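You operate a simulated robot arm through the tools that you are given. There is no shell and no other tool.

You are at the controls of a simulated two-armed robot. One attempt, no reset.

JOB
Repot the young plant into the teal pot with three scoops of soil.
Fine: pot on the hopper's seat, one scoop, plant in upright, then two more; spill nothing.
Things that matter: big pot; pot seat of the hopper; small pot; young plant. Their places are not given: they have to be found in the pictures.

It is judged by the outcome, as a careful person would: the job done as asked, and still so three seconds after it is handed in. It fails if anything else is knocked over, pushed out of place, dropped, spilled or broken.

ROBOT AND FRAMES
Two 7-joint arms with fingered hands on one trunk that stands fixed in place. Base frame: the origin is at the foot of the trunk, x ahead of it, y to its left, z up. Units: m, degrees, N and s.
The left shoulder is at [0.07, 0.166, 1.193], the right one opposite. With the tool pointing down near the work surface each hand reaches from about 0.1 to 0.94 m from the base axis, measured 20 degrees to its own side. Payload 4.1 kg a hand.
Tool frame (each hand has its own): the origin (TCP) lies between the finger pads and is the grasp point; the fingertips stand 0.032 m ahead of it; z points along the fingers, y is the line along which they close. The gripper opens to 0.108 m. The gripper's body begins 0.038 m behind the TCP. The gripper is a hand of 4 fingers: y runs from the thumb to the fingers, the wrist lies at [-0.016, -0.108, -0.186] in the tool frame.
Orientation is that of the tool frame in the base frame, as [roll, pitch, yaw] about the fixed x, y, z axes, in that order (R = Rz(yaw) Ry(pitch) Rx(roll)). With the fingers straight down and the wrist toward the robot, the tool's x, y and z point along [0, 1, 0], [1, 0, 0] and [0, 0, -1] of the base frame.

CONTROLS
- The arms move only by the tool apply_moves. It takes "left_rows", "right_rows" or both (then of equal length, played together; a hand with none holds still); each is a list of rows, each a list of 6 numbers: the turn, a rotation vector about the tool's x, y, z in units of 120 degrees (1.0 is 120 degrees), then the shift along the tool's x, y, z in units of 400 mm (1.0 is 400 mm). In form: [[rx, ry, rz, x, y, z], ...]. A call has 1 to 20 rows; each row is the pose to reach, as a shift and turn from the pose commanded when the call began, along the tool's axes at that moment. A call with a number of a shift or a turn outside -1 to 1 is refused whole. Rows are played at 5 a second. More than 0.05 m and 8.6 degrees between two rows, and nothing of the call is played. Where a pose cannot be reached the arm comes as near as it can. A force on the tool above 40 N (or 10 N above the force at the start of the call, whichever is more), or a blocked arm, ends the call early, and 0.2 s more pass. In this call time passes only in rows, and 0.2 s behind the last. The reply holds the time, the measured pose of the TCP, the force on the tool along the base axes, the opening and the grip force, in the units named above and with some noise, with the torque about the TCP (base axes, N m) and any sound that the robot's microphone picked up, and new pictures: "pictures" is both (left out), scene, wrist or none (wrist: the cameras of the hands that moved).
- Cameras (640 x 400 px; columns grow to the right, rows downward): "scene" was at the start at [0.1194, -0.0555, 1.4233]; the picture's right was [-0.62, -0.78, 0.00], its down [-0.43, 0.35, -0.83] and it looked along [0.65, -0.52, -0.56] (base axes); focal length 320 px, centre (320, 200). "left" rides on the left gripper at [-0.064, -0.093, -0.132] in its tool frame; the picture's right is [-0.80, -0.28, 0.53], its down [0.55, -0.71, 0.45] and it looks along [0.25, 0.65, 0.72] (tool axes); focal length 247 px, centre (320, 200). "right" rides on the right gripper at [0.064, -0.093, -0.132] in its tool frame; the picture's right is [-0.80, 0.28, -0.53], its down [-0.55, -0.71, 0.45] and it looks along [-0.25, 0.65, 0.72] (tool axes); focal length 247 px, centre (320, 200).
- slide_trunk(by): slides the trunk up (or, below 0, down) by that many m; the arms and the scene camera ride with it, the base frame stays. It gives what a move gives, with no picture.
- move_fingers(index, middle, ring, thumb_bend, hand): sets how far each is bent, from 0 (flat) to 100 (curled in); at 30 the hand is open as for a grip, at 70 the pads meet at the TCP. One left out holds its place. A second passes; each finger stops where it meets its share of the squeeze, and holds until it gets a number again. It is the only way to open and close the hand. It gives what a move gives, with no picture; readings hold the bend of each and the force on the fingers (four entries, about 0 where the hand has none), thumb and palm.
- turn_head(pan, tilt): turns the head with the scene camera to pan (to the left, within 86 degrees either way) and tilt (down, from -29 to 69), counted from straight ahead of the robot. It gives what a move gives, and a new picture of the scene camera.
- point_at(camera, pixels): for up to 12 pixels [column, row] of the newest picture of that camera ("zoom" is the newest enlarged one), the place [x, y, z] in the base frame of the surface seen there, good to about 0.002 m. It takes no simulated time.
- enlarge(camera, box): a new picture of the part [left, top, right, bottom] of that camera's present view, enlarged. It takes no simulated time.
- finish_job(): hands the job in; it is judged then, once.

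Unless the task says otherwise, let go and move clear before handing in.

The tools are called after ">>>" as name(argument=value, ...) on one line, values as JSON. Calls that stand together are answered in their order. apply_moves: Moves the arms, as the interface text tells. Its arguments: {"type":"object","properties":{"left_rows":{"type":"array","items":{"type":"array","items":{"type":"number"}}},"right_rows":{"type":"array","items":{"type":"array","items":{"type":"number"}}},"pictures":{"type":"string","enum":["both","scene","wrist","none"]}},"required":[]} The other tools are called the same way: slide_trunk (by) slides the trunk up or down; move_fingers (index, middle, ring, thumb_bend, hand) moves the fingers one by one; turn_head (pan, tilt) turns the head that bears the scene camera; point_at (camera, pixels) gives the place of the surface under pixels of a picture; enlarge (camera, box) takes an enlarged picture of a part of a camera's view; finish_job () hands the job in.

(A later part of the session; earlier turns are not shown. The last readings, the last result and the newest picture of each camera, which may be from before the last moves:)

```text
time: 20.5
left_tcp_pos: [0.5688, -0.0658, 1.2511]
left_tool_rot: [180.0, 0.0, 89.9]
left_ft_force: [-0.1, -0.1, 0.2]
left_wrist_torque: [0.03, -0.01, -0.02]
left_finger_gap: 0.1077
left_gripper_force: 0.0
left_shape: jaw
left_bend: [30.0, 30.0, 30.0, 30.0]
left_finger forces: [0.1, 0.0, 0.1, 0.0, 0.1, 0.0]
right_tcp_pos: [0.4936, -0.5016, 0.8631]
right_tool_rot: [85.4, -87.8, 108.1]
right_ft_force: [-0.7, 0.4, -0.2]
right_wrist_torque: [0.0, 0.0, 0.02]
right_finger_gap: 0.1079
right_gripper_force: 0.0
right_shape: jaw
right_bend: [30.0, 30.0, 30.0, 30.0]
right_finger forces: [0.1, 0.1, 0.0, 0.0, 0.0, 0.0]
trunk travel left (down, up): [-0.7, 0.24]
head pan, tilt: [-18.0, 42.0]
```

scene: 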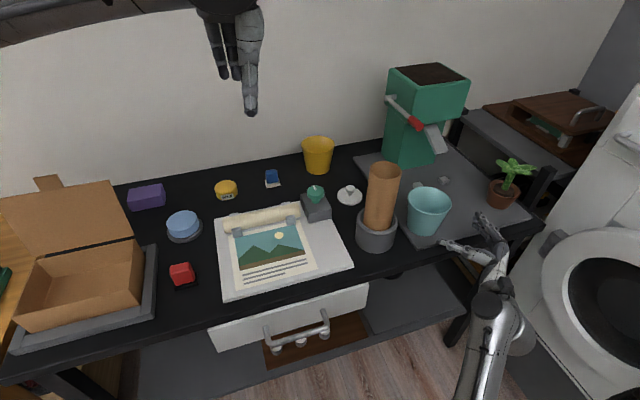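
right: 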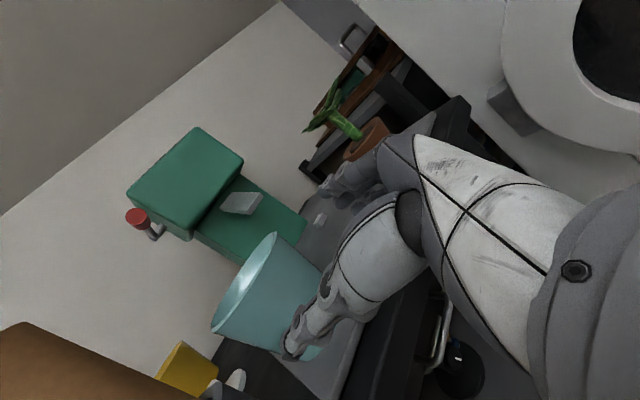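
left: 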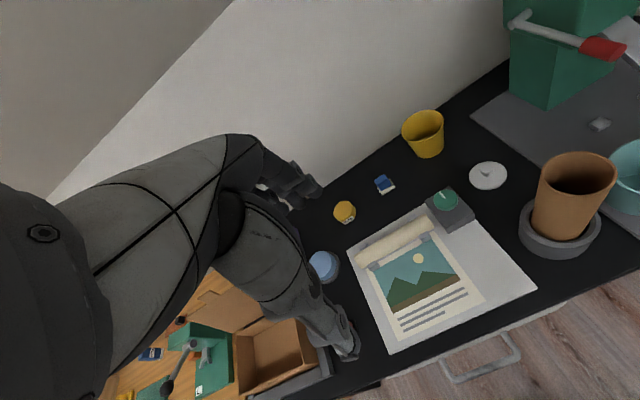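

Level pose again deviates by about 2 cm (a wrist limit), so a side grasp on the pot is unreliable here. I'll instead pinch the pot's near rim from above with the tool pointing down, tilted 15°; I'm backing off and reorienting above the pot.

>>> apply_moves(right_rows=[[0, 0, 0, 0.05, -0.0088, -0.0365], [0, 0, 0, 0.125, -0.0175, -0.0729], [0.0285, -0.0389, -0.0399, 0.2125, -0.0233, -0.0972], [0.057, -0.0778, -0.0798, 0.3, -0.0263, -0.1094], [0.0855, -0.1167, -0.1198, 0.375, -0.0263, -0.1094], [0.114, -0.1555, -0.1597, 0.45, -0.0263, -0.1094], [0.1425, -0.1944, -0.1996, 0.5, -0.0263, -0.1094], [0.171, -0.2333, -0.2395, 0.525, -0.0233, -0.0972], [0.1995, -0.2722, -0.2795, 0.5375, -0.0248, -0.0712], [0.2279, -0.3111, -0.3194, 0.5375, -0.0263, -0.0451], [0.2564, -0.35, -0.3593, 0.5375, -0.0277, -0.019], [0.2849, -0.3889, -0.3992, 0.525, -0.0292, 0.007], [0.3134, -0.4277, -0.4391, 0.5125, -0.0302, 0.0458], [0.3419, -0.4666, -0.4791, 0.4875, -0.0311, 0.0846], [0.3704, -0.5055, -0.519, 0.4625, -0.0345, 0.124], [0.3989, -0.5444, -0.5589, 0.4375, -0.0373, 0.1555]])

```text
time: 23.9
left_tcp_pos: [0.5688, -0.0654, 1.2505]
left_tool_rot: [-179.9, 0.0, 90.0]
left_ft_force: [0.3, 0.6, -0.2]
left_wrist_torque: [0.02, 0.02, -0.03]
left_finger_gap: 0.1075
left_gripper_force: 0.1
left_shape: jaw
left_bend: [30.0, 30.0, 30.0, 30.0]
left_finger forces: [0.0, 0.1, 0.0, 0.1, 0.0, 0.0]
right_tcp_pos: [0.5453, -0.4601, 1.0218]
right_tool_rot: [165.2, -0.2, 90.1]
right_ft_force: [-0.1, -0.5, 0.3]
right_wrist_torque: [0.01, 0.01, 0.02]
right_finger_gap: 0.1078
right_gripper_force: 0.0
right_shape: jaw
right_bend: [30.0, 30.0, 30.0, 30.0]
right_finger forces: [0.0, 0.0, 0.0, 0.1, 0.0, 0.1]
trunk travel left (down, up): [-0.7, 0.24]
head pan, tilt: [-18.0, 42.0]
```

scene: 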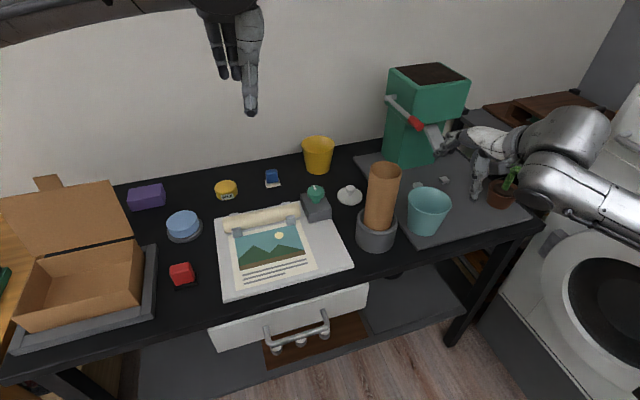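
right: 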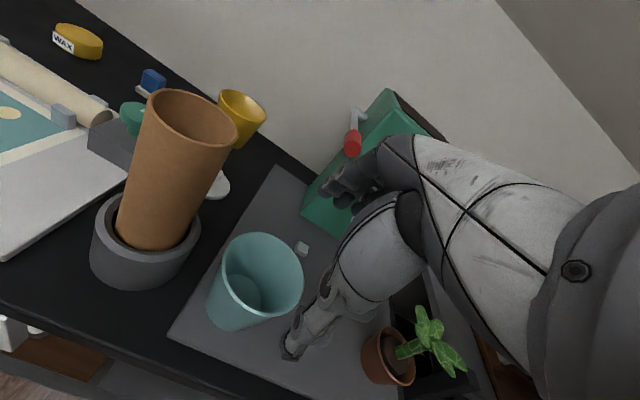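

The hand is tool-down above the pot (right picture: pot rim around (262,275), thumb tip (290,345)). I'll refine the rim measurement from this closer view before descending.

>>> enlarge(camera="right", box=[190, 220, 320, 340])

```text
3.33 times, centred on (255, 280) of right
```

zoom: 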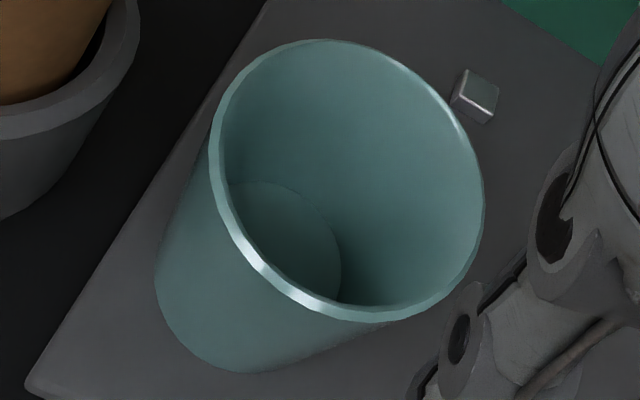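

>>> point_at(camera="zoom", pixels=[[214, 170], [238, 239], [295, 295], [350, 314], [420, 305], [475, 250], [480, 190], [450, 110], [400, 65], [330, 42], [250, 75], [226, 120]])

>>> point_at(camera="zoom", pixels=[[248, 238], [300, 288], [280, 240], [240, 210], [300, 150], [200, 340], [170, 310], [228, 370], [320, 345], [260, 200]])

```text
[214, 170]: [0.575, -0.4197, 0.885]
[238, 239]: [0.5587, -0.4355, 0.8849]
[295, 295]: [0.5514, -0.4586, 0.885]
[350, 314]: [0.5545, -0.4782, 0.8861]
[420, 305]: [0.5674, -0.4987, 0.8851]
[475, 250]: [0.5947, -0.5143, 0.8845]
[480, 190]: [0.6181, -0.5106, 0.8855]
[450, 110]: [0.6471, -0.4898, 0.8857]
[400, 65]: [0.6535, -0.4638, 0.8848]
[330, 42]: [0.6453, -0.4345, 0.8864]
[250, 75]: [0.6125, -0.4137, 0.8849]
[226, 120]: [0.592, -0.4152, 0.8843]
```

```text
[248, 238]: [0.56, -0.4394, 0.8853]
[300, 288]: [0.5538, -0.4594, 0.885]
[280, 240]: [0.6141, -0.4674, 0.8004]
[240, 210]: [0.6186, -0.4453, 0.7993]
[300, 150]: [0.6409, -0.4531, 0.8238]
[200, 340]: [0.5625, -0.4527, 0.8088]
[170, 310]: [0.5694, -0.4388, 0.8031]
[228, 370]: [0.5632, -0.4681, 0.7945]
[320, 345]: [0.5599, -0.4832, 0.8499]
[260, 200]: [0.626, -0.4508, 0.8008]
```

Rim centre is (0.6025,-0.464), outer radius 0.051, near wall at x≈0.553. I'll descend so the wall sits between thumb (outside) and fingers (inside), with the grasp point 18 mm below the rim.

>>> apply_moves(right_rows=[[0, 0, 0, 0, -0.0093, 0.0467], [0, 0, 0, 0, -0.0186, 0.0934], [0, 0, 0, 0, -0.0278, 0.1401], [0, 0, 0, 0, -0.0371, 0.1868], [0, 0, 0, -0.001, -0.0464, 0.2334], [0, 0, 0, -0.002, -0.0557, 0.2801], [0, 0, 0, -0.0025, -0.0649, 0.3268], [0, 0, 0, -0.0025, -0.0742, 0.3735]])

```text
time: 25.7
left_tcp_pos: [0.5683, -0.0659, 1.2499]
left_tool_rot: [-180.0, -0.1, 90.0]
left_ft_force: [-0.1, -0.3, -0.3]
left_wrist_torque: [-0.01, 0.01, 0.01]
left_finger_gap: 0.1074
left_gripper_force: 0.0
left_shape: jaw
left_bend: [30.0, 30.0, 30.0, 30.0]
left_finger forces: [0.1, 0.0, 0.0, 0.1, 0.0, 0.1]
right_tcp_pos: [0.5565, -0.4599, 0.8682]
right_tool_rot: [165.1, -0.2, 90.1]
right_ft_force: [-0.4, -0.1, -0.7]
right_wrist_torque: [-0.02, -0.01, 0.05]
right_finger_gap: 0.1081
right_gripper_force: 0.1
right_shape: jaw
right_bend: [30.0, 30.0, 30.0, 30.0]
right_finger forces: [0.0, 0.1, 0.0, 0.1, 0.1, 0.1]
trunk travel left (down, up): [-0.7, 0.24]
head pan, tilt: [-18.0, 42.0]
```

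scene: 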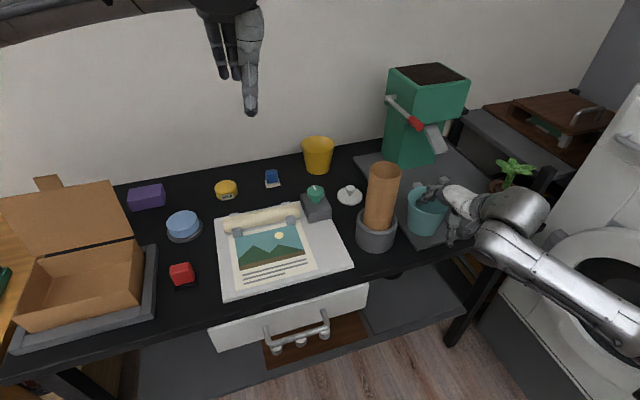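
right: 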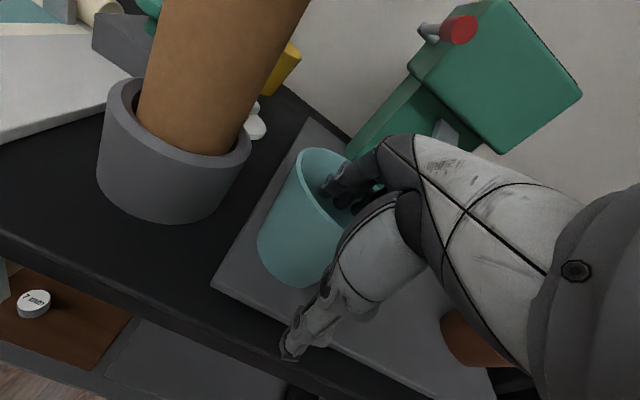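

Right picture: fingers (345,185) are inside the pot and thumb (290,345) outside, as intended. I'll close in steps, watching forces.

>>> move_fingers(hand="right", index=58, middle=58, ring=58, thumb_bend=58)

>>> enlarge(camera="right", box=[240, 120, 440, 360])

```text
time: 26.7
left_tcp_pos: [0.5686, -0.0659, 1.251]
left_tool_rot: [180.0, 0.0, 90.0]
left_ft_force: [-0.5, 0.2, 0.1]
left_wrist_torque: [-0.02, 0.0, 0.03]
left_finger_gap: 0.1078
left_gripper_force: 0.1
left_shape: jaw
left_bend: [30.0, 30.0, 30.0, 30.0]
left_finger forces: [0.0, 0.0, 0.0, 0.0, 0.0, 0.0]
right_tcp_pos: [0.5554, -0.4596, 0.8681]
right_tool_rot: [165.0, -0.1, 90.0]
right_ft_force: [0.3, 0.9, 0.1]
right_wrist_torque: [0.01, -0.03, 0.0]
right_finger_gap: 0.0373
right_gripper_force: 0.1
right_shape: fingers
right_bend: [57.0, 57.0, 57.0, 57.0]
right_finger forces: [0.0, 0.0, 0.0, 0.0, 0.1, 0.0]
trunk travel left (down, up): [-0.7, 0.24]
head pan, tilt: [-18.0, 42.0]
```

```text
1.67 times, centred on (340, 240) of right
```

zoom: 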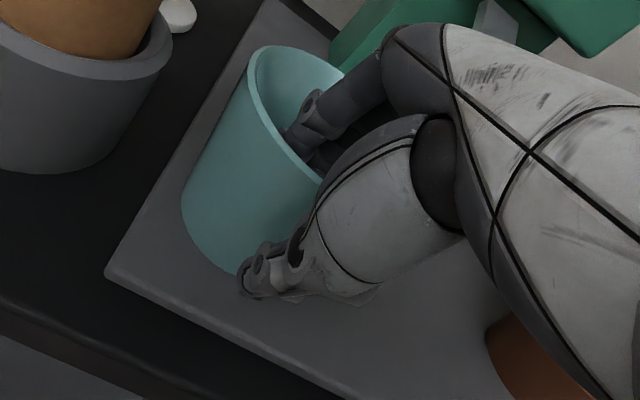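

>>> move_fingers(hand="right", index=68, middle=68, ring=68, thumb_bend=68)

```text
time: 27.7
left_tcp_pos: [0.5677, -0.0654, 1.2504]
left_tool_rot: [-180.0, -0.1, 89.9]
left_ft_force: [-0.8, 0.5, -0.4]
left_wrist_torque: [-0.01, 0.01, 0.0]
left_finger_gap: 0.1078
left_gripper_force: 0.1
left_shape: jaw
left_bend: [30.0, 30.0, 30.0, 30.0]
left_finger forces: [0.0, 0.0, 0.1, 0.0, 0.0, 0.0]
right_tcp_pos: [0.555, -0.46, 0.8693]
right_tool_rot: [165.1, -0.3, 90.1]
right_ft_force: [0.6, 0.4, 0.0]
right_wrist_torque: [-0.04, 0.0, 0.08]
right_finger_gap: 0.0104
right_gripper_force: 2.2
right_shape: fingers
right_bend: [68.0, 68.0, 66.0, 67.0]
right_finger forces: [0.0, 0.0, 1.4, 0.0, 1.2, 0.0]
trunk travel left (down, up): [-0.7, 0.24]
head pan, tilt: [-18.0, 42.0]
```

Ring and thumb have touched (about 1.3 N). I'll close to a firm squeeze.

>>> move_fingers(hand="right", index=78, middle=78, ring=78, thumb_bend=78)

>>> enlarge(camera="right", box=[240, 120, 440, 360])

```text
time: 28.7
left_tcp_pos: [0.5677, -0.0649, 1.2517]
left_tool_rot: [180.0, 0.0, 90.1]
left_ft_force: [0.2, -0.5, 0.1]
left_wrist_torque: [0.0, -0.02, 0.0]
left_finger_gap: 0.1076
left_gripper_force: 0.0
left_shape: jaw
left_bend: [30.0, 30.0, 30.0, 30.0]
left_finger forces: [0.0, 0.0, 0.0, 0.1, 0.1, 0.0]
right_tcp_pos: [0.5546, -0.461, 0.8677]
right_tool_rot: [165.1, -0.2, 90.1]
right_ft_force: [0.0, -0.1, -2.6]
right_wrist_torque: [0.07, 0.08, 0.01]
right_finger_gap: 0.0083
right_gripper_force: 21.5
right_shape: fingers
right_bend: [74.0, 77.0, 76.0, 68.0]
right_finger forces: [11.3, 3.9, 6.3, 0.1, 21.1, 0.0]
trunk travel left (down, up): [-0.7, 0.24]
head pan, tilt: [-18.0, 42.0]
```

```text
1.67 times, centred on (340, 240) of right
```

zoom: 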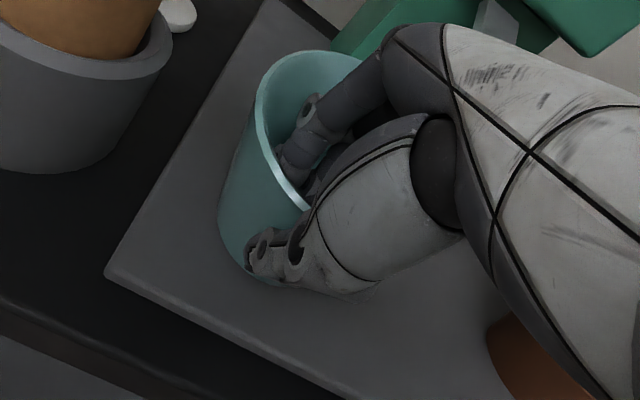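

The pot is gripped at 21 N, having shifted slightly toward the palm. I'll lift 10 mm and check that it hangs level.

>>> apply_moves(right_rows=[[0, 0, 0, 0, 0.0032, -0.012], [0, 0, 0, 0, 0.0065, -0.0241]])

>>> enlarge(camera="scene", box=[370, 140, 550, 260])

```text
time: 29.3
left_tcp_pos: [0.568, -0.0673, 1.2512]
left_tool_rot: [-180.0, 0.0, 90.0]
left_ft_force: [0.4, -0.1, -0.1]
left_wrist_torque: [0.02, 0.04, 0.02]
left_finger_gap: 0.1077
left_gripper_force: 0.1
left_shape: jaw
left_bend: [30.0, 30.0, 30.0, 30.0]
left_finger forces: [0.0, 0.1, 0.1, 0.0, 0.0, 0.0]
right_tcp_pos: [0.5561, -0.4607, 0.8778]
right_tool_rot: [165.2, -0.2, 90.0]
right_ft_force: [1.0, 0.8, -2.8]
right_wrist_torque: [0.03, 0.15, -0.02]
right_finger_gap: 0.0084
right_gripper_force: 20.8
right_shape: fingers
right_bend: [74.0, 77.0, 76.0, 68.0]
right_finger forces: [11.3, 4.0, 6.3, 0.0, 21.1, 0.0]
trunk travel left (down, up): [-0.7, 0.24]
head pan, tilt: [-18.0, 42.0]
```

scene: 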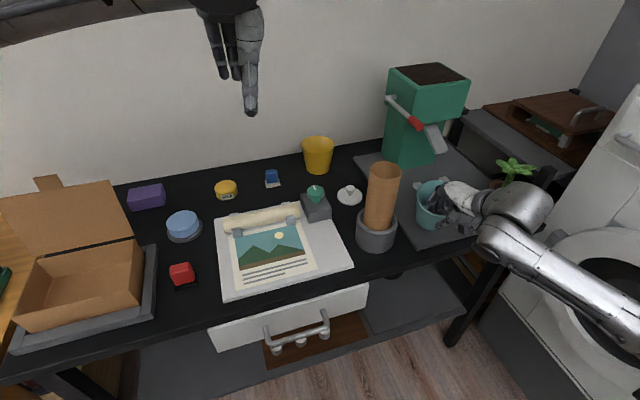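
right: 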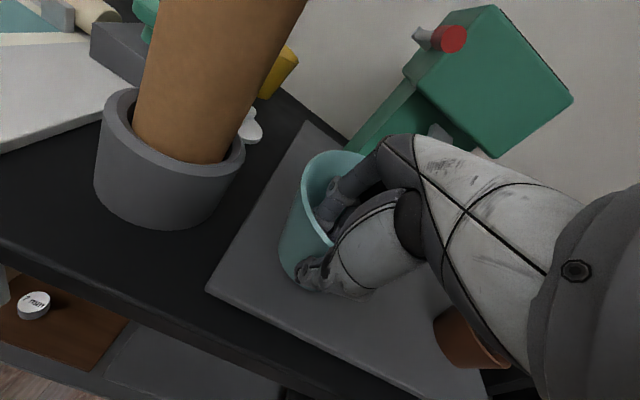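

```text
3.33 times, centred on (460, 200) of scene
```

zoom: 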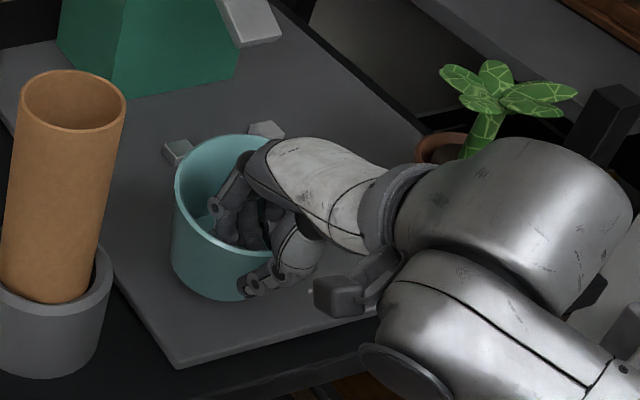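

>>> point_at(camera="zoom", pixels=[[176, 185], [185, 160], [215, 139], [240, 136], [185, 220], [205, 245], [230, 255], [190, 280], [215, 298], [175, 260], [264, 140]])

>>> enlarge(camera="right", box=[250, 130, 410, 310])

```text
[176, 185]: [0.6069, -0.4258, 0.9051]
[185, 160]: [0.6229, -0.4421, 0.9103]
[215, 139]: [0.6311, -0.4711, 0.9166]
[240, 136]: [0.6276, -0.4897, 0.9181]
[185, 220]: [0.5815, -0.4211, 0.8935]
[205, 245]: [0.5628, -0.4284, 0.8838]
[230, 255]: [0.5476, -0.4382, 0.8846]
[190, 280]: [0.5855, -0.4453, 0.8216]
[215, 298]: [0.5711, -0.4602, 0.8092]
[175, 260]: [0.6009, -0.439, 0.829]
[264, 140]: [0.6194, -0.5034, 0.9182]
```

```text
2.22 times, centred on (330, 220) of right
```

zoom: 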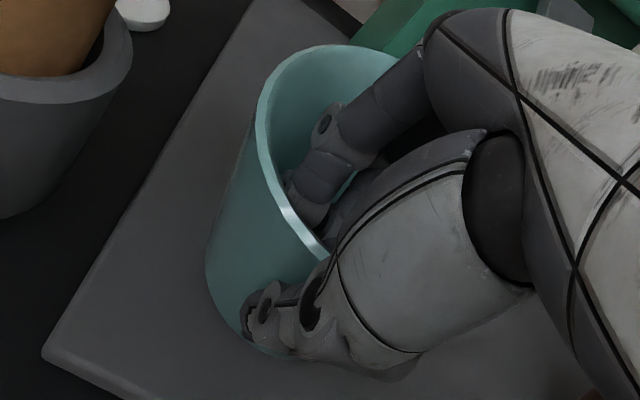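

The pot hangs tilted about 20° (rim z 0.884 near, 0.918 far) because the hard squeeze rotated it. I'll set it back down and re-grip more gently.

>>> apply_moves(right_rows=[[0, 0, 0, 0, -0.0026, 0.0097], [0, 0, 0, 0, -0.0052, 0.0193], [0, 0, 0, 0, -0.0068, 0.0253]], pictures="none")

>>> move_fingers(hand="right", index=72, middle=74, ring=73, thumb_bend=68)

>>> enlarge(camera="scene", box=[370, 140, 550, 260])

```text
time: 30.1
left_tcp_pos: [0.5681, -0.0668, 1.2522]
left_tool_rot: [180.0, 0.0, 90.0]
left_ft_force: [-0.1, -0.1, -0.6]
left_wrist_torque: [0.01, -0.01, 0.0]
left_finger_gap: 0.1076
left_gripper_force: 0.1
left_shape: jaw
left_bend: [30.0, 30.0, 30.0, 30.0]
left_finger forces: [0.0, 0.0, 0.0, 0.1, 0.0, 0.1]
right_tcp_pos: [0.5561, -0.4608, 0.8682]
right_tool_rot: [165.1, -0.3, 90.0]
right_ft_force: [-0.1, 0.4, -2.8]
right_wrist_torque: [0.03, 0.11, 0.01]
right_finger_gap: 0.0083
right_gripper_force: 21.2
right_shape: fingers
right_bend: [74.0, 77.0, 76.0, 68.0]
right_finger forces: [11.2, 4.0, 6.2, 0.0, 21.1, 0.0]
trunk travel left (down, up): [-0.7, 0.24]
head pan, tilt: [-18.0, 42.0]
```

```text
time: 31.1
left_tcp_pos: [0.5683, -0.0655, 1.2503]
left_tool_rot: [-179.9, -0.1, 90.1]
left_ft_force: [0.1, -0.3, -0.8]
left_wrist_torque: [0.0, -0.03, 0.0]
left_finger_gap: 0.1076
left_gripper_force: 0.3
left_shape: jaw
left_bend: [30.0, 30.0, 30.0, 30.0]
left_finger forces: [0.0, 0.1, 0.0, 0.1, 0.0, 0.1]
right_tcp_pos: [0.5561, -0.461, 0.8685]
right_tool_rot: [165.0, -0.2, 90.0]
right_ft_force: [1.5, -0.2, 2.1]
right_wrist_torque: [0.02, -0.02, -0.01]
right_finger_gap: 0.009
right_gripper_force: 5.8
right_shape: fingers
right_bend: [72.0, 74.0, 73.0, 65.0]
right_finger forces: [3.3, 1.2, 1.9, 0.0, 4.7, 0.0]
trunk travel left (down, up): [-0.7, 0.24]
head pan, tilt: [-18.0, 42.0]
```

```text
3.33 times, centred on (460, 200) of scene
```

zoom: 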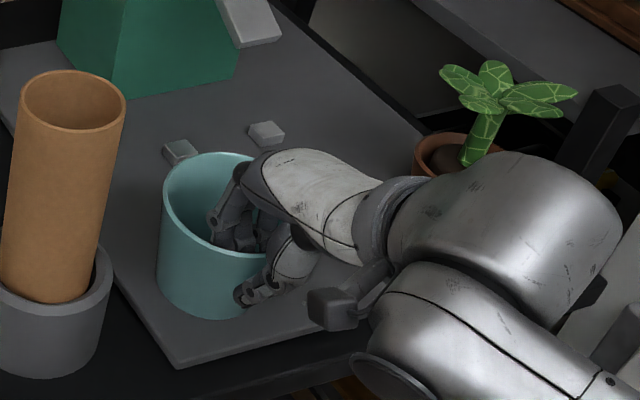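

>>> point_at(camera="zoom", pixels=[[163, 205], [175, 175], [205, 156], [240, 153], [185, 235], [215, 252], [240, 257], [165, 290], [190, 311], [220, 318]])

```text
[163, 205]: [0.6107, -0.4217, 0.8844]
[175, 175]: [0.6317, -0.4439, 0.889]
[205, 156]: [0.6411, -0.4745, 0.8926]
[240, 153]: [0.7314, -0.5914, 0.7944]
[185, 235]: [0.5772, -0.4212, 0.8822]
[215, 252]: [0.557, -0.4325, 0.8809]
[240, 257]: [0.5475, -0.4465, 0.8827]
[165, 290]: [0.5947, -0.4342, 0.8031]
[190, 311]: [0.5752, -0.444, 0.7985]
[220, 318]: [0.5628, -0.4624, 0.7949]
```

The pot is back on the mat nearly flat (rim 0.881 to 0.892). I'll ease the squeeze a bit more so its base rests fully on the mat, then drag it.

>>> move_fingers(hand="right", index=70, middle=72, ring=71, thumb_bend=68)

>>> enlarge(camera="scene", box=[370, 140, 550, 260])

>>> point_at(camera="zoom", pixels=[[163, 210], [175, 180], [205, 162], [185, 237], [215, 253], [238, 257], [165, 290], [190, 311], [220, 318]])

```text
time: 32.1
left_tcp_pos: [0.5681, -0.0672, 1.2508]
left_tool_rot: [-179.9, -0.1, 90.0]
left_ft_force: [0.2, 0.9, 0.0]
left_wrist_torque: [-0.03, -0.03, -0.03]
left_finger_gap: 0.1076
left_gripper_force: 0.1
left_shape: jaw
left_bend: [30.0, 30.0, 30.0, 30.0]
left_finger forces: [0.0, 0.1, 0.0, 0.1, 0.0, 0.1]
right_tcp_pos: [0.5565, -0.4612, 0.8692]
right_tool_rot: [165.2, -0.2, 90.1]
right_ft_force: [1.7, -2.2, 2.7]
right_wrist_torque: [-0.09, -0.06, -0.05]
right_finger_gap: 0.0107
right_gripper_force: 2.7
right_shape: fingers
right_bend: [69.0, 72.0, 71.0, 66.0]
right_finger forces: [2.9, 0.8, 0.7, 0.0, 1.8, 0.0]
trunk travel left (down, up): [-0.7, 0.24]
head pan, tilt: [-18.0, 42.0]
```

```text
3.33 times, centred on (460, 200) of scene
```

zoom: 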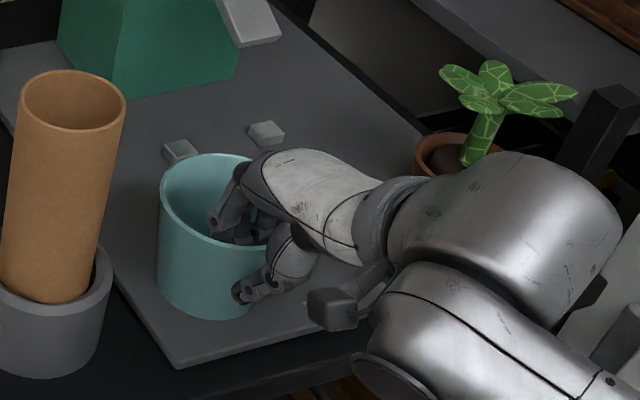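

```text
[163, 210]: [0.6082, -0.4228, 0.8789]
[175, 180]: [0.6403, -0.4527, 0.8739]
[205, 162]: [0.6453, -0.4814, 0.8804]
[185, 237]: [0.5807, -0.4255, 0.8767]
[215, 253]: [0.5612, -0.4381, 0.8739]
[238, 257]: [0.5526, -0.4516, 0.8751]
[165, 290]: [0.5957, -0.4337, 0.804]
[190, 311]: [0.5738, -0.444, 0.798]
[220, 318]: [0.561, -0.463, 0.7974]
```

The pot now stands flat with a light 2.7 N pinch. I'll check the wrist bulge's clearance to the plant before dragging right.

>>> point_at(camera="scene", pixels=[[505, 195], [540, 200], [535, 220], [520, 190], [470, 205], [455, 190]])

>>> apply_moves(right_rows=[[0, 0, 0, -0.0125, 0.006, 0.0016], [0, 0, 0, -0.0375, 0.012, 0.0032], [0, 0, 0, -0.0625, 0.0181, 0.0049], [0, 0, 0, -0.075, 0.0241, 0.0065]])

>>> enlarge(camera="scene", box=[370, 140, 550, 260])

```text
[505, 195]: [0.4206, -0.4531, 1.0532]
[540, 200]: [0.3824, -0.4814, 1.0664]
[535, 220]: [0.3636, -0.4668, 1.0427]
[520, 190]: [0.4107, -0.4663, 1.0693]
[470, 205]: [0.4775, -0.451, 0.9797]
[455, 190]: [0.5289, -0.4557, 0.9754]
```

```text
time: 33.1
left_tcp_pos: [0.5675, -0.0664, 1.2519]
left_tool_rot: [179.9, 0.1, 90.0]
left_ft_force: [-0.5, 0.1, -0.2]
left_wrist_torque: [0.02, 0.01, -0.01]
left_finger_gap: 0.1075
left_gripper_force: 0.0
left_shape: jaw
left_bend: [30.0, 30.0, 30.0, 30.0]
left_finger forces: [0.0, 0.0, 0.0, 0.0, 0.0, 0.0]
right_tcp_pos: [0.5654, -0.4905, 0.869]
right_tool_rot: [165.1, -0.2, 90.1]
right_ft_force: [-1.7, 3.1, 1.8]
right_wrist_torque: [0.06, 0.03, 0.06]
right_finger_gap: 0.01
right_gripper_force: 3.0
right_shape: fingers
right_bend: [70.0, 72.0, 71.0, 65.0]
right_finger forces: [0.2, 0.6, 2.2, 0.1, 4.0, 0.1]
trunk travel left (down, up): [-0.7, 0.24]
head pan, tilt: [-18.0, 42.0]
```

scene: 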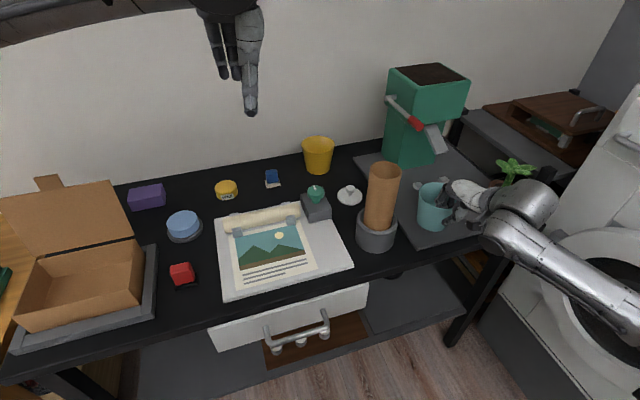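
right: 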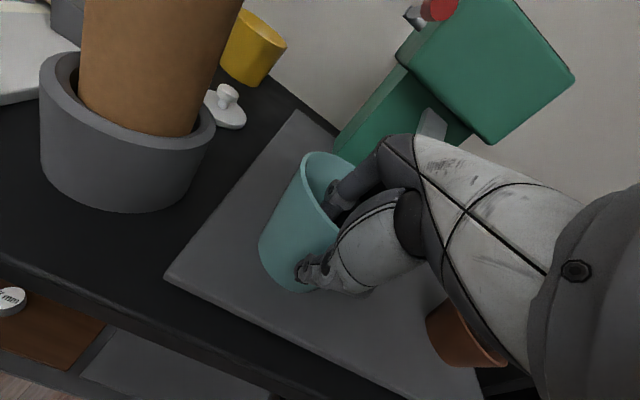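

```text
3.33 times, centred on (460, 200) of scene
```

zoom: 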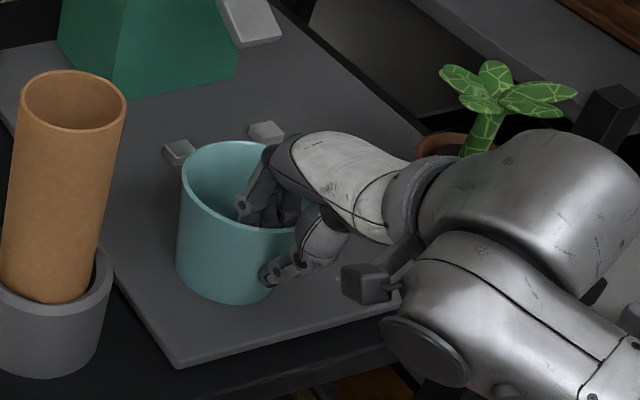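

The pot follows the hand upright. I'll measure its position.

>>> point_at(camera="zoom", pixels=[[182, 185], [190, 165], [210, 148], [240, 141], [197, 205], [215, 219], [255, 230], [178, 262], [200, 288], [240, 303]])

```text
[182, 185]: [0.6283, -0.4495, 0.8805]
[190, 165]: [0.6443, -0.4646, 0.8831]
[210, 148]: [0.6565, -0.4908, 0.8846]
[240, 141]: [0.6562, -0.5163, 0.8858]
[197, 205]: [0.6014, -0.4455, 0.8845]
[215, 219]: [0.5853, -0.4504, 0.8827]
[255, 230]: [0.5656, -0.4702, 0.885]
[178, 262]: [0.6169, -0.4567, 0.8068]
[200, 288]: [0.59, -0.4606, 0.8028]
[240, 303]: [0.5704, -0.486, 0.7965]
```

Pot centre is now about (0.6075,-0.4965). I'll drag on toward the seat, stopping about 14 mm short of it.

>>> apply_moves(right_rows=[[0, 0, 0, -0.0375, 0.0193, 0.0052], [0, 0, 0, -0.075, 0.0386, 0.0104], [0, 0, 0, -0.1125, 0.058, 0.0155], [0, 0, 0, -0.15, 0.0773, 0.0207], [0, 0, 0, -0.1875, 0.1087, 0.0291], [0, 0, 0, -0.2075, 0.1401, 0.0375], [0, 0, 0, -0.2088, 0.169, 0.0453], [0, 0, 0, -0.2088, 0.1932, 0.0518], [0, 0, 0, -0.2088, 0.2173, 0.0582]])

>>> enlarge(camera="scene", box=[380, 120, 540, 240])

```text
time: 35.1
left_tcp_pos: [0.5693, -0.0662, 1.2514]
left_tool_rot: [-180.0, 0.0, 90.1]
left_ft_force: [0.2, -0.1, 0.5]
left_wrist_torque: [0.01, -0.01, 0.02]
left_finger_gap: 0.1076
left_gripper_force: 0.0
left_shape: jaw
left_bend: [30.0, 30.0, 30.0, 30.0]
left_finger forces: [0.0, 0.0, 0.0, 0.1, 0.0, 0.1]
right_tcp_pos: [0.6556, -0.5746, 0.8679]
right_tool_rot: [165.1, -0.1, 90.0]
right_ft_force: [-1.6, 0.1, 0.7]
right_wrist_torque: [0.01, 0.12, 0.0]
right_finger_gap: 0.011
right_gripper_force: 2.2
right_shape: fingers
right_bend: [69.0, 72.0, 71.0, 65.0]
right_finger forces: [0.7, 0.0, 0.2, 0.1, 3.4, 0.0]
trunk travel left (down, up): [-0.7, 0.24]
head pan, tilt: [-18.0, 42.0]
```

scene: 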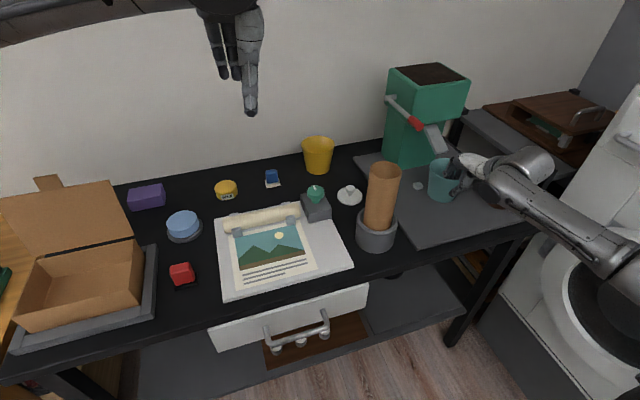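
right: 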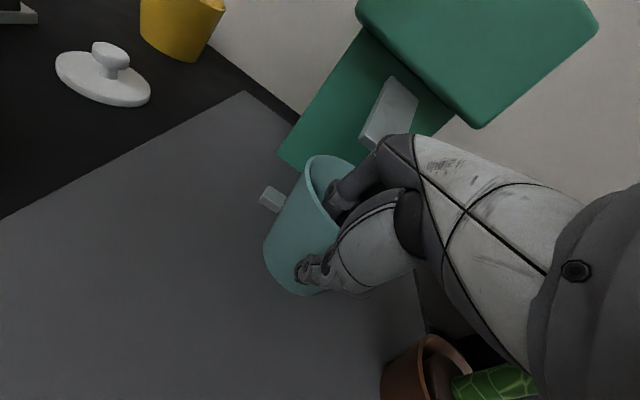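

```text
3.33 times, centred on (460, 180) of scene
```

zoom: 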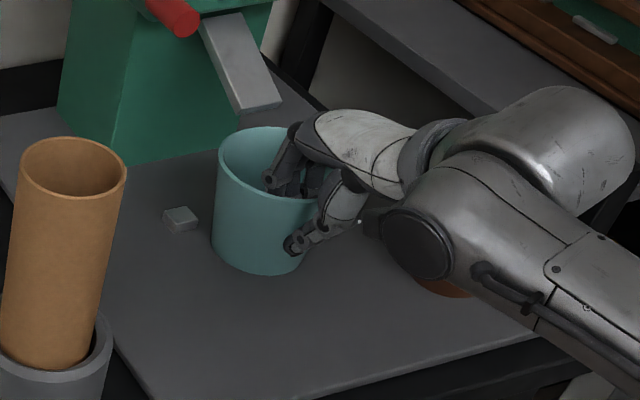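

>>> point_at(camera="zoom", pixels=[[219, 160], [230, 142], [250, 131], [270, 128], [225, 175], [245, 189], [275, 198], [215, 240], [235, 263], [275, 275], [240, 108], [280, 100]])

```text
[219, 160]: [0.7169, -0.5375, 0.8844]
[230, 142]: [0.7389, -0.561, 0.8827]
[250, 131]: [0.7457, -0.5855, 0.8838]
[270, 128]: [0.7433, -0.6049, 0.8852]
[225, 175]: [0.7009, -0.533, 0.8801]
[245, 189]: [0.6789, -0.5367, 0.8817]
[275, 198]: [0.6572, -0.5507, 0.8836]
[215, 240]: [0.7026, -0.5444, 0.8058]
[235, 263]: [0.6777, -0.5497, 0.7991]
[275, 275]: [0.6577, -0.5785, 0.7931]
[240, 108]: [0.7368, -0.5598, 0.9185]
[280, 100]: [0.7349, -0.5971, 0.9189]
```

Pot centre is (0.696,-0.584); the seat is at about (0.7115,-0.580). I'll check the knuckle-to-chute gap before the last push.

>>> point_at(camera="zoom", pixels=[[297, 128], [305, 118], [290, 150], [330, 112], [345, 130], [285, 165]])

>>> enlarge(camera="right", box=[260, 60, 440, 220])

```text
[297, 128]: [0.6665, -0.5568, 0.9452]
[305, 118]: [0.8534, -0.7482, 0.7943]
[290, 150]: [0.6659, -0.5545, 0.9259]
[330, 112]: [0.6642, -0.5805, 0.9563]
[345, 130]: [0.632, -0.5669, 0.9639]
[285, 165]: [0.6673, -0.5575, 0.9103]
```

```text
2.50 times, centred on (350, 140) of right
```

zoom: 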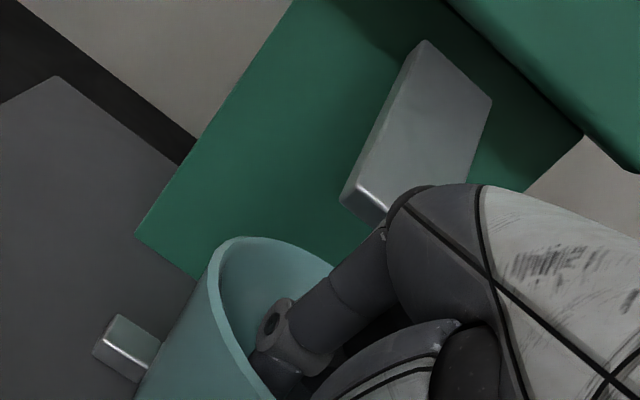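

There are over 4 cm between knuckles and chute. I'll push the last 17 mm slowly, watching for contact with the stop blocks.

>>> apply_moves(right_rows=[[0, 0, 0, 0.0025, 0.0097, 0.0026], [0, 0, 0, 0.005, 0.0193, 0.0052], [0, 0, 0, 0.0075, 0.0266, 0.0071], [0, 0, 0, 0.01, 0.0314, 0.0084], [0, 0, 0, 0.01, 0.0362, 0.0097]])

>>> enlarge(camera="scene", box=[380, 120, 540, 240])

>>> point_at(camera="zoom", pixels=[[226, 155], [236, 136], [256, 126], [276, 122], [234, 172], [250, 184], [280, 192], [220, 230], [240, 256], [280, 268], [180, 215]])

```text
time: 36.3
left_tcp_pos: [0.565, -0.0653, 1.252]
left_tool_rot: [179.9, 0.1, 89.9]
left_ft_force: [0.4, 0.3, 0.8]
left_wrist_torque: [-0.01, 0.02, 0.03]
left_finger_gap: 0.1076
left_gripper_force: 0.1
left_shape: jaw
left_bend: [30.0, 30.0, 30.0, 30.0]
left_finger forces: [0.1, 0.0, 0.0, 0.1, 0.1, 0.0]
right_tcp_pos: [0.6698, -0.5696, 0.8707]
right_tool_rot: [165.0, -0.1, 90.0]
right_ft_force: [-11.1, 5.1, 4.1]
right_wrist_torque: [0.18, 0.38, -0.1]
right_finger_gap: 0.0171
right_gripper_force: 6.5
right_shape: fingers
right_bend: [70.0, 72.0, 71.0, 62.0]
right_finger forces: [0.0, 0.0, 0.0, 0.1, 12.5, 0.0]
trunk travel left (down, up): [-0.7, 0.24]
head pan, tilt: [-18.0, 42.0]
```

scene: 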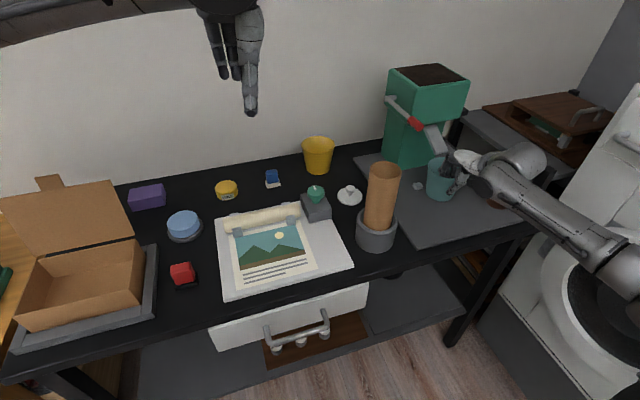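
right: 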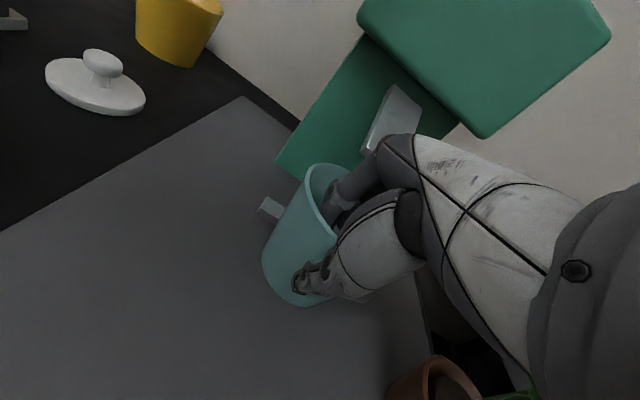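

```text
3.33 times, centred on (460, 180) of scene
```

zoom: 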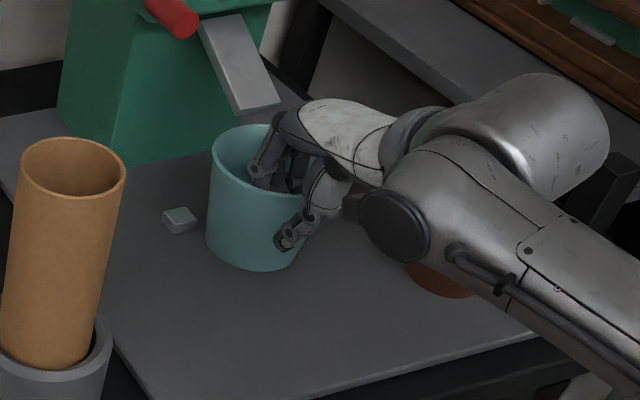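

```text
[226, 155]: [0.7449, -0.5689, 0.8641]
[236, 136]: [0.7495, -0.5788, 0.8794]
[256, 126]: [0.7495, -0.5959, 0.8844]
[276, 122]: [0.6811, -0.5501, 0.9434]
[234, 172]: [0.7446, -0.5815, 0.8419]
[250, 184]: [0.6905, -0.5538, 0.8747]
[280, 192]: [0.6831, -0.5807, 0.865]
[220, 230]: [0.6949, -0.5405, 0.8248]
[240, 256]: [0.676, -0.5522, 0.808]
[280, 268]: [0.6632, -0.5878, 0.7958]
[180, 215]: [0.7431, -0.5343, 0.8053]
```

Thumb pushes at 12 N with 11 N reaction, so the pot is against the stops. I'll remeasure where it sits.

>>> point_at(camera="zoom", pixels=[[212, 155], [222, 138], [240, 128], [262, 124], [211, 168], [225, 180], [245, 190], [265, 195], [206, 235], [225, 257], [255, 268]])

>>> enlarge(camera="right", box=[240, 150, 360, 320])

```text
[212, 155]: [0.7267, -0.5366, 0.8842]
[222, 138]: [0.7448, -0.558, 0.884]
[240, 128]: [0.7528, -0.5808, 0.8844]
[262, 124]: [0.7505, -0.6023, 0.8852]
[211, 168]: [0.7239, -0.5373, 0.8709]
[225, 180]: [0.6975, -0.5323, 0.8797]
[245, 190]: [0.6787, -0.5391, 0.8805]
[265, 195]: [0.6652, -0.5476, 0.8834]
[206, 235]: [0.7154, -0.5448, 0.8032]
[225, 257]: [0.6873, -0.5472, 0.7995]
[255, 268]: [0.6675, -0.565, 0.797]
```

```text
2.35 times, centred on (300, 235) of right
```

zoom: 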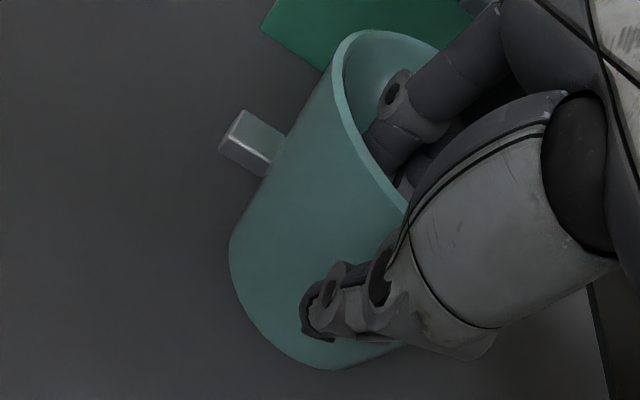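

The pot centre is at about (0.703,-0.5825), blocked by the right-hand stop, with the chute lip (0.737) inside its rim. I'll nudge 2.5 mm left to centre it while easing the push, then open the fingers partway.

>>> apply_moves(right_rows=[[0, 0, 0, 0.0037, 0, 0], [0, 0, 0, 0.0075, 0, 0], [0, 0, 0, 0.0075, -0.006, -0.0016]], pictures="none")

>>> move_fingers(hand="right", index=62, middle=62, ring=62, thumb_bend=50)

>>> enlarge(camera="scene", box=[380, 120, 540, 240])

```text
time: 37.1
left_tcp_pos: [0.5666, -0.0654, 1.2523]
left_tool_rot: [-180.0, 0.1, 90.1]
left_ft_force: [0.1, 0.2, -0.3]
left_wrist_torque: [0.01, -0.01, -0.04]
left_finger_gap: 0.1072
left_gripper_force: 0.0
left_shape: jaw
left_bend: [30.0, 30.0, 30.0, 30.0]
left_finger forces: [0.0, 0.1, 0.0, 0.1, 0.0, 0.1]
right_tcp_pos: [0.6679, -0.5675, 0.8698]
right_tool_rot: [165.0, -0.1, 90.1]
right_ft_force: [-6.1, 3.4, 1.6]
right_wrist_torque: [0.11, 0.21, -0.05]
right_finger_gap: 0.014
right_gripper_force: 4.0
right_shape: fingers
right_bend: [70.0, 72.0, 71.0, 63.0]
right_finger forces: [0.0, 0.0, 0.1, 0.1, 7.4, 0.0]
trunk travel left (down, up): [-0.7, 0.24]
head pan, tilt: [-18.0, 42.0]
```

```text
time: 38.1
left_tcp_pos: [0.5681, -0.0655, 1.2508]
left_tool_rot: [-180.0, 0.0, 90.0]
left_ft_force: [-1.0, 0.8, 0.1]
left_wrist_torque: [0.0, 0.01, -0.01]
left_finger_gap: 0.1077
left_gripper_force: 0.1
left_shape: jaw
left_bend: [30.0, 30.0, 30.0, 30.0]
left_finger forces: [0.0, 0.1, 0.0, 0.1, 0.0, 0.0]
right_tcp_pos: [0.6675, -0.5681, 0.8696]
right_tool_rot: [165.2, -0.3, 90.1]
right_ft_force: [-0.6, 0.1, 0.2]
right_wrist_torque: [-0.01, 0.0, 0.0]
right_finger_gap: 0.0393
right_gripper_force: 0.0
right_shape: fingers
right_bend: [62.0, 62.0, 62.0, 50.0]
right_finger forces: [0.0, 0.0, 0.0, 0.2, 0.0, 0.0]
trunk travel left (down, up): [-0.7, 0.24]
head pan, tilt: [-18.0, 42.0]
```

```text
3.33 times, centred on (460, 180) of scene
```

zoom: 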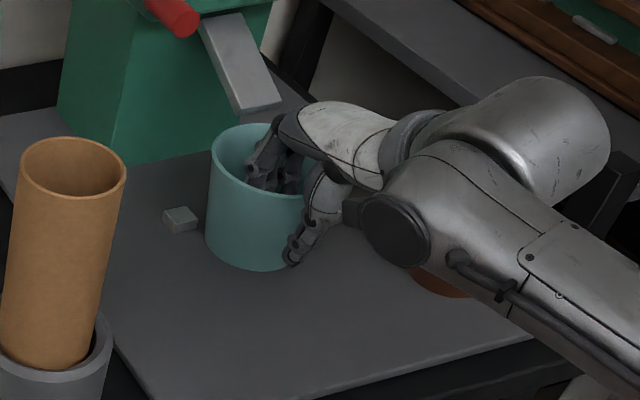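

Contact forces are zero and the pot stands free. I'll lift the hand out along its own axis (up and back).

>>> apply_moves(right_rows=[[0, 0, 0, 0, 0, -0.05], [0, 0, 0, 0, 0, -0.1], [0, 0, 0, 0, 0, -0.16], [0, 0, 0, 0, 0, -0.23], [0, 0, 0, 0, 0, -0.3], [0, 0, 0, 0, 0, -0.38], [0, 0, 0, 0, -0.05, -0.45], [0, 0, 0, 0, -0.12, -0.5]])

>>> enlarge(camera="scene", box=[380, 120, 540, 240])

```text
time: 39.9
left_tcp_pos: [0.5666, -0.0658, 1.252]
left_tool_rot: [179.9, 0.0, 90.0]
left_ft_force: [0.2, -0.6, -0.9]
left_wrist_torque: [-0.02, -0.01, -0.02]
left_finger_gap: 0.1073
left_gripper_force: 0.1
left_shape: jaw
left_bend: [30.0, 30.0, 30.0, 30.0]
left_finger forces: [0.0, 0.0, 0.0, 0.0, 0.0, 0.0]
right_tcp_pos: [0.5706, -0.5674, 1.0501]
right_tool_rot: [164.9, -0.2, 90.0]
right_ft_force: [0.0, -0.1, -0.5]
right_wrist_torque: [-0.05, -0.02, 0.0]
right_finger_gap: 0.0394
right_gripper_force: 0.1
right_shape: fingers
right_bend: [62.0, 62.0, 62.0, 50.0]
right_finger forces: [0.0, 0.1, 0.0, 0.1, 0.0, 0.0]
trunk travel left (down, up): [-0.7, 0.24]
head pan, tilt: [-18.0, 42.0]
```

scene: 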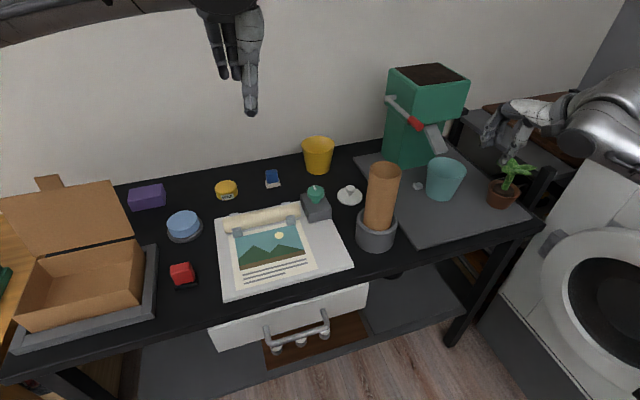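
right: 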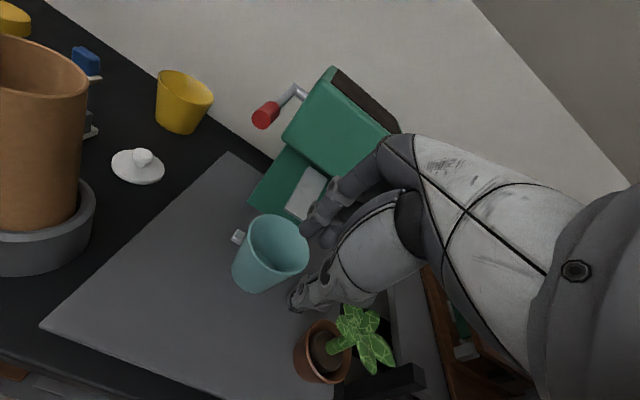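

```text
3.33 times, centred on (460, 180) of scene
```

zoom: 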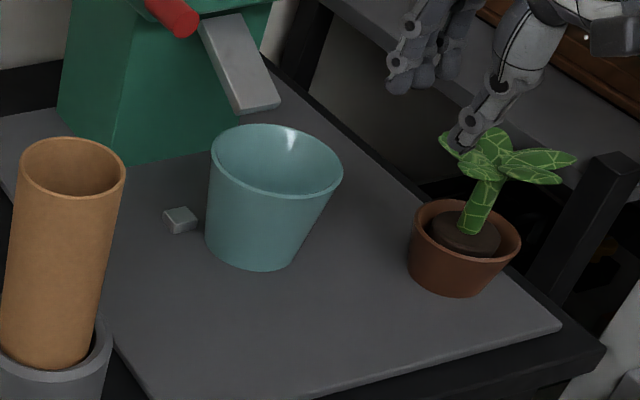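

The hand is clear and the teal pot stands upright on the seat. I'll verify its position and take a closer look at the lever from the wrist camera.

>>> point_at(camera="zoom", pixels=[[212, 152], [240, 127], [290, 127], [340, 165], [330, 185], [300, 196], [250, 188], [225, 172], [206, 235], [230, 262], [270, 270], [296, 258]])

>>> enlarge(camera="right", box=[220, 60, 400, 300])

```text
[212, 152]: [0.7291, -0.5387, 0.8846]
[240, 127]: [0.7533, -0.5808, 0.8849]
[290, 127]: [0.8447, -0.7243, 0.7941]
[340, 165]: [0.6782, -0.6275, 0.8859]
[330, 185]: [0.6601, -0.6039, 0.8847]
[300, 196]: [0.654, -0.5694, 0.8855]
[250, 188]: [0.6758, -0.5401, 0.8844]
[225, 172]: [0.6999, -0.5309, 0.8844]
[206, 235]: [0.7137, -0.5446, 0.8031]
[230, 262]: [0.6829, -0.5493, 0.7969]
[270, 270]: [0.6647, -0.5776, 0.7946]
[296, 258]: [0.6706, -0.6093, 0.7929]
```

```text
1.67 times, centred on (310, 180) of right
```

zoom: 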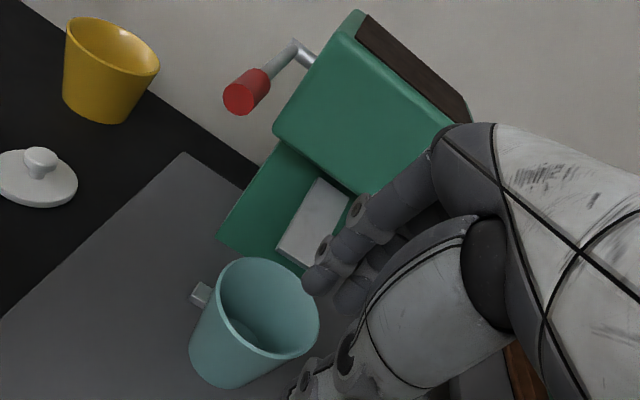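

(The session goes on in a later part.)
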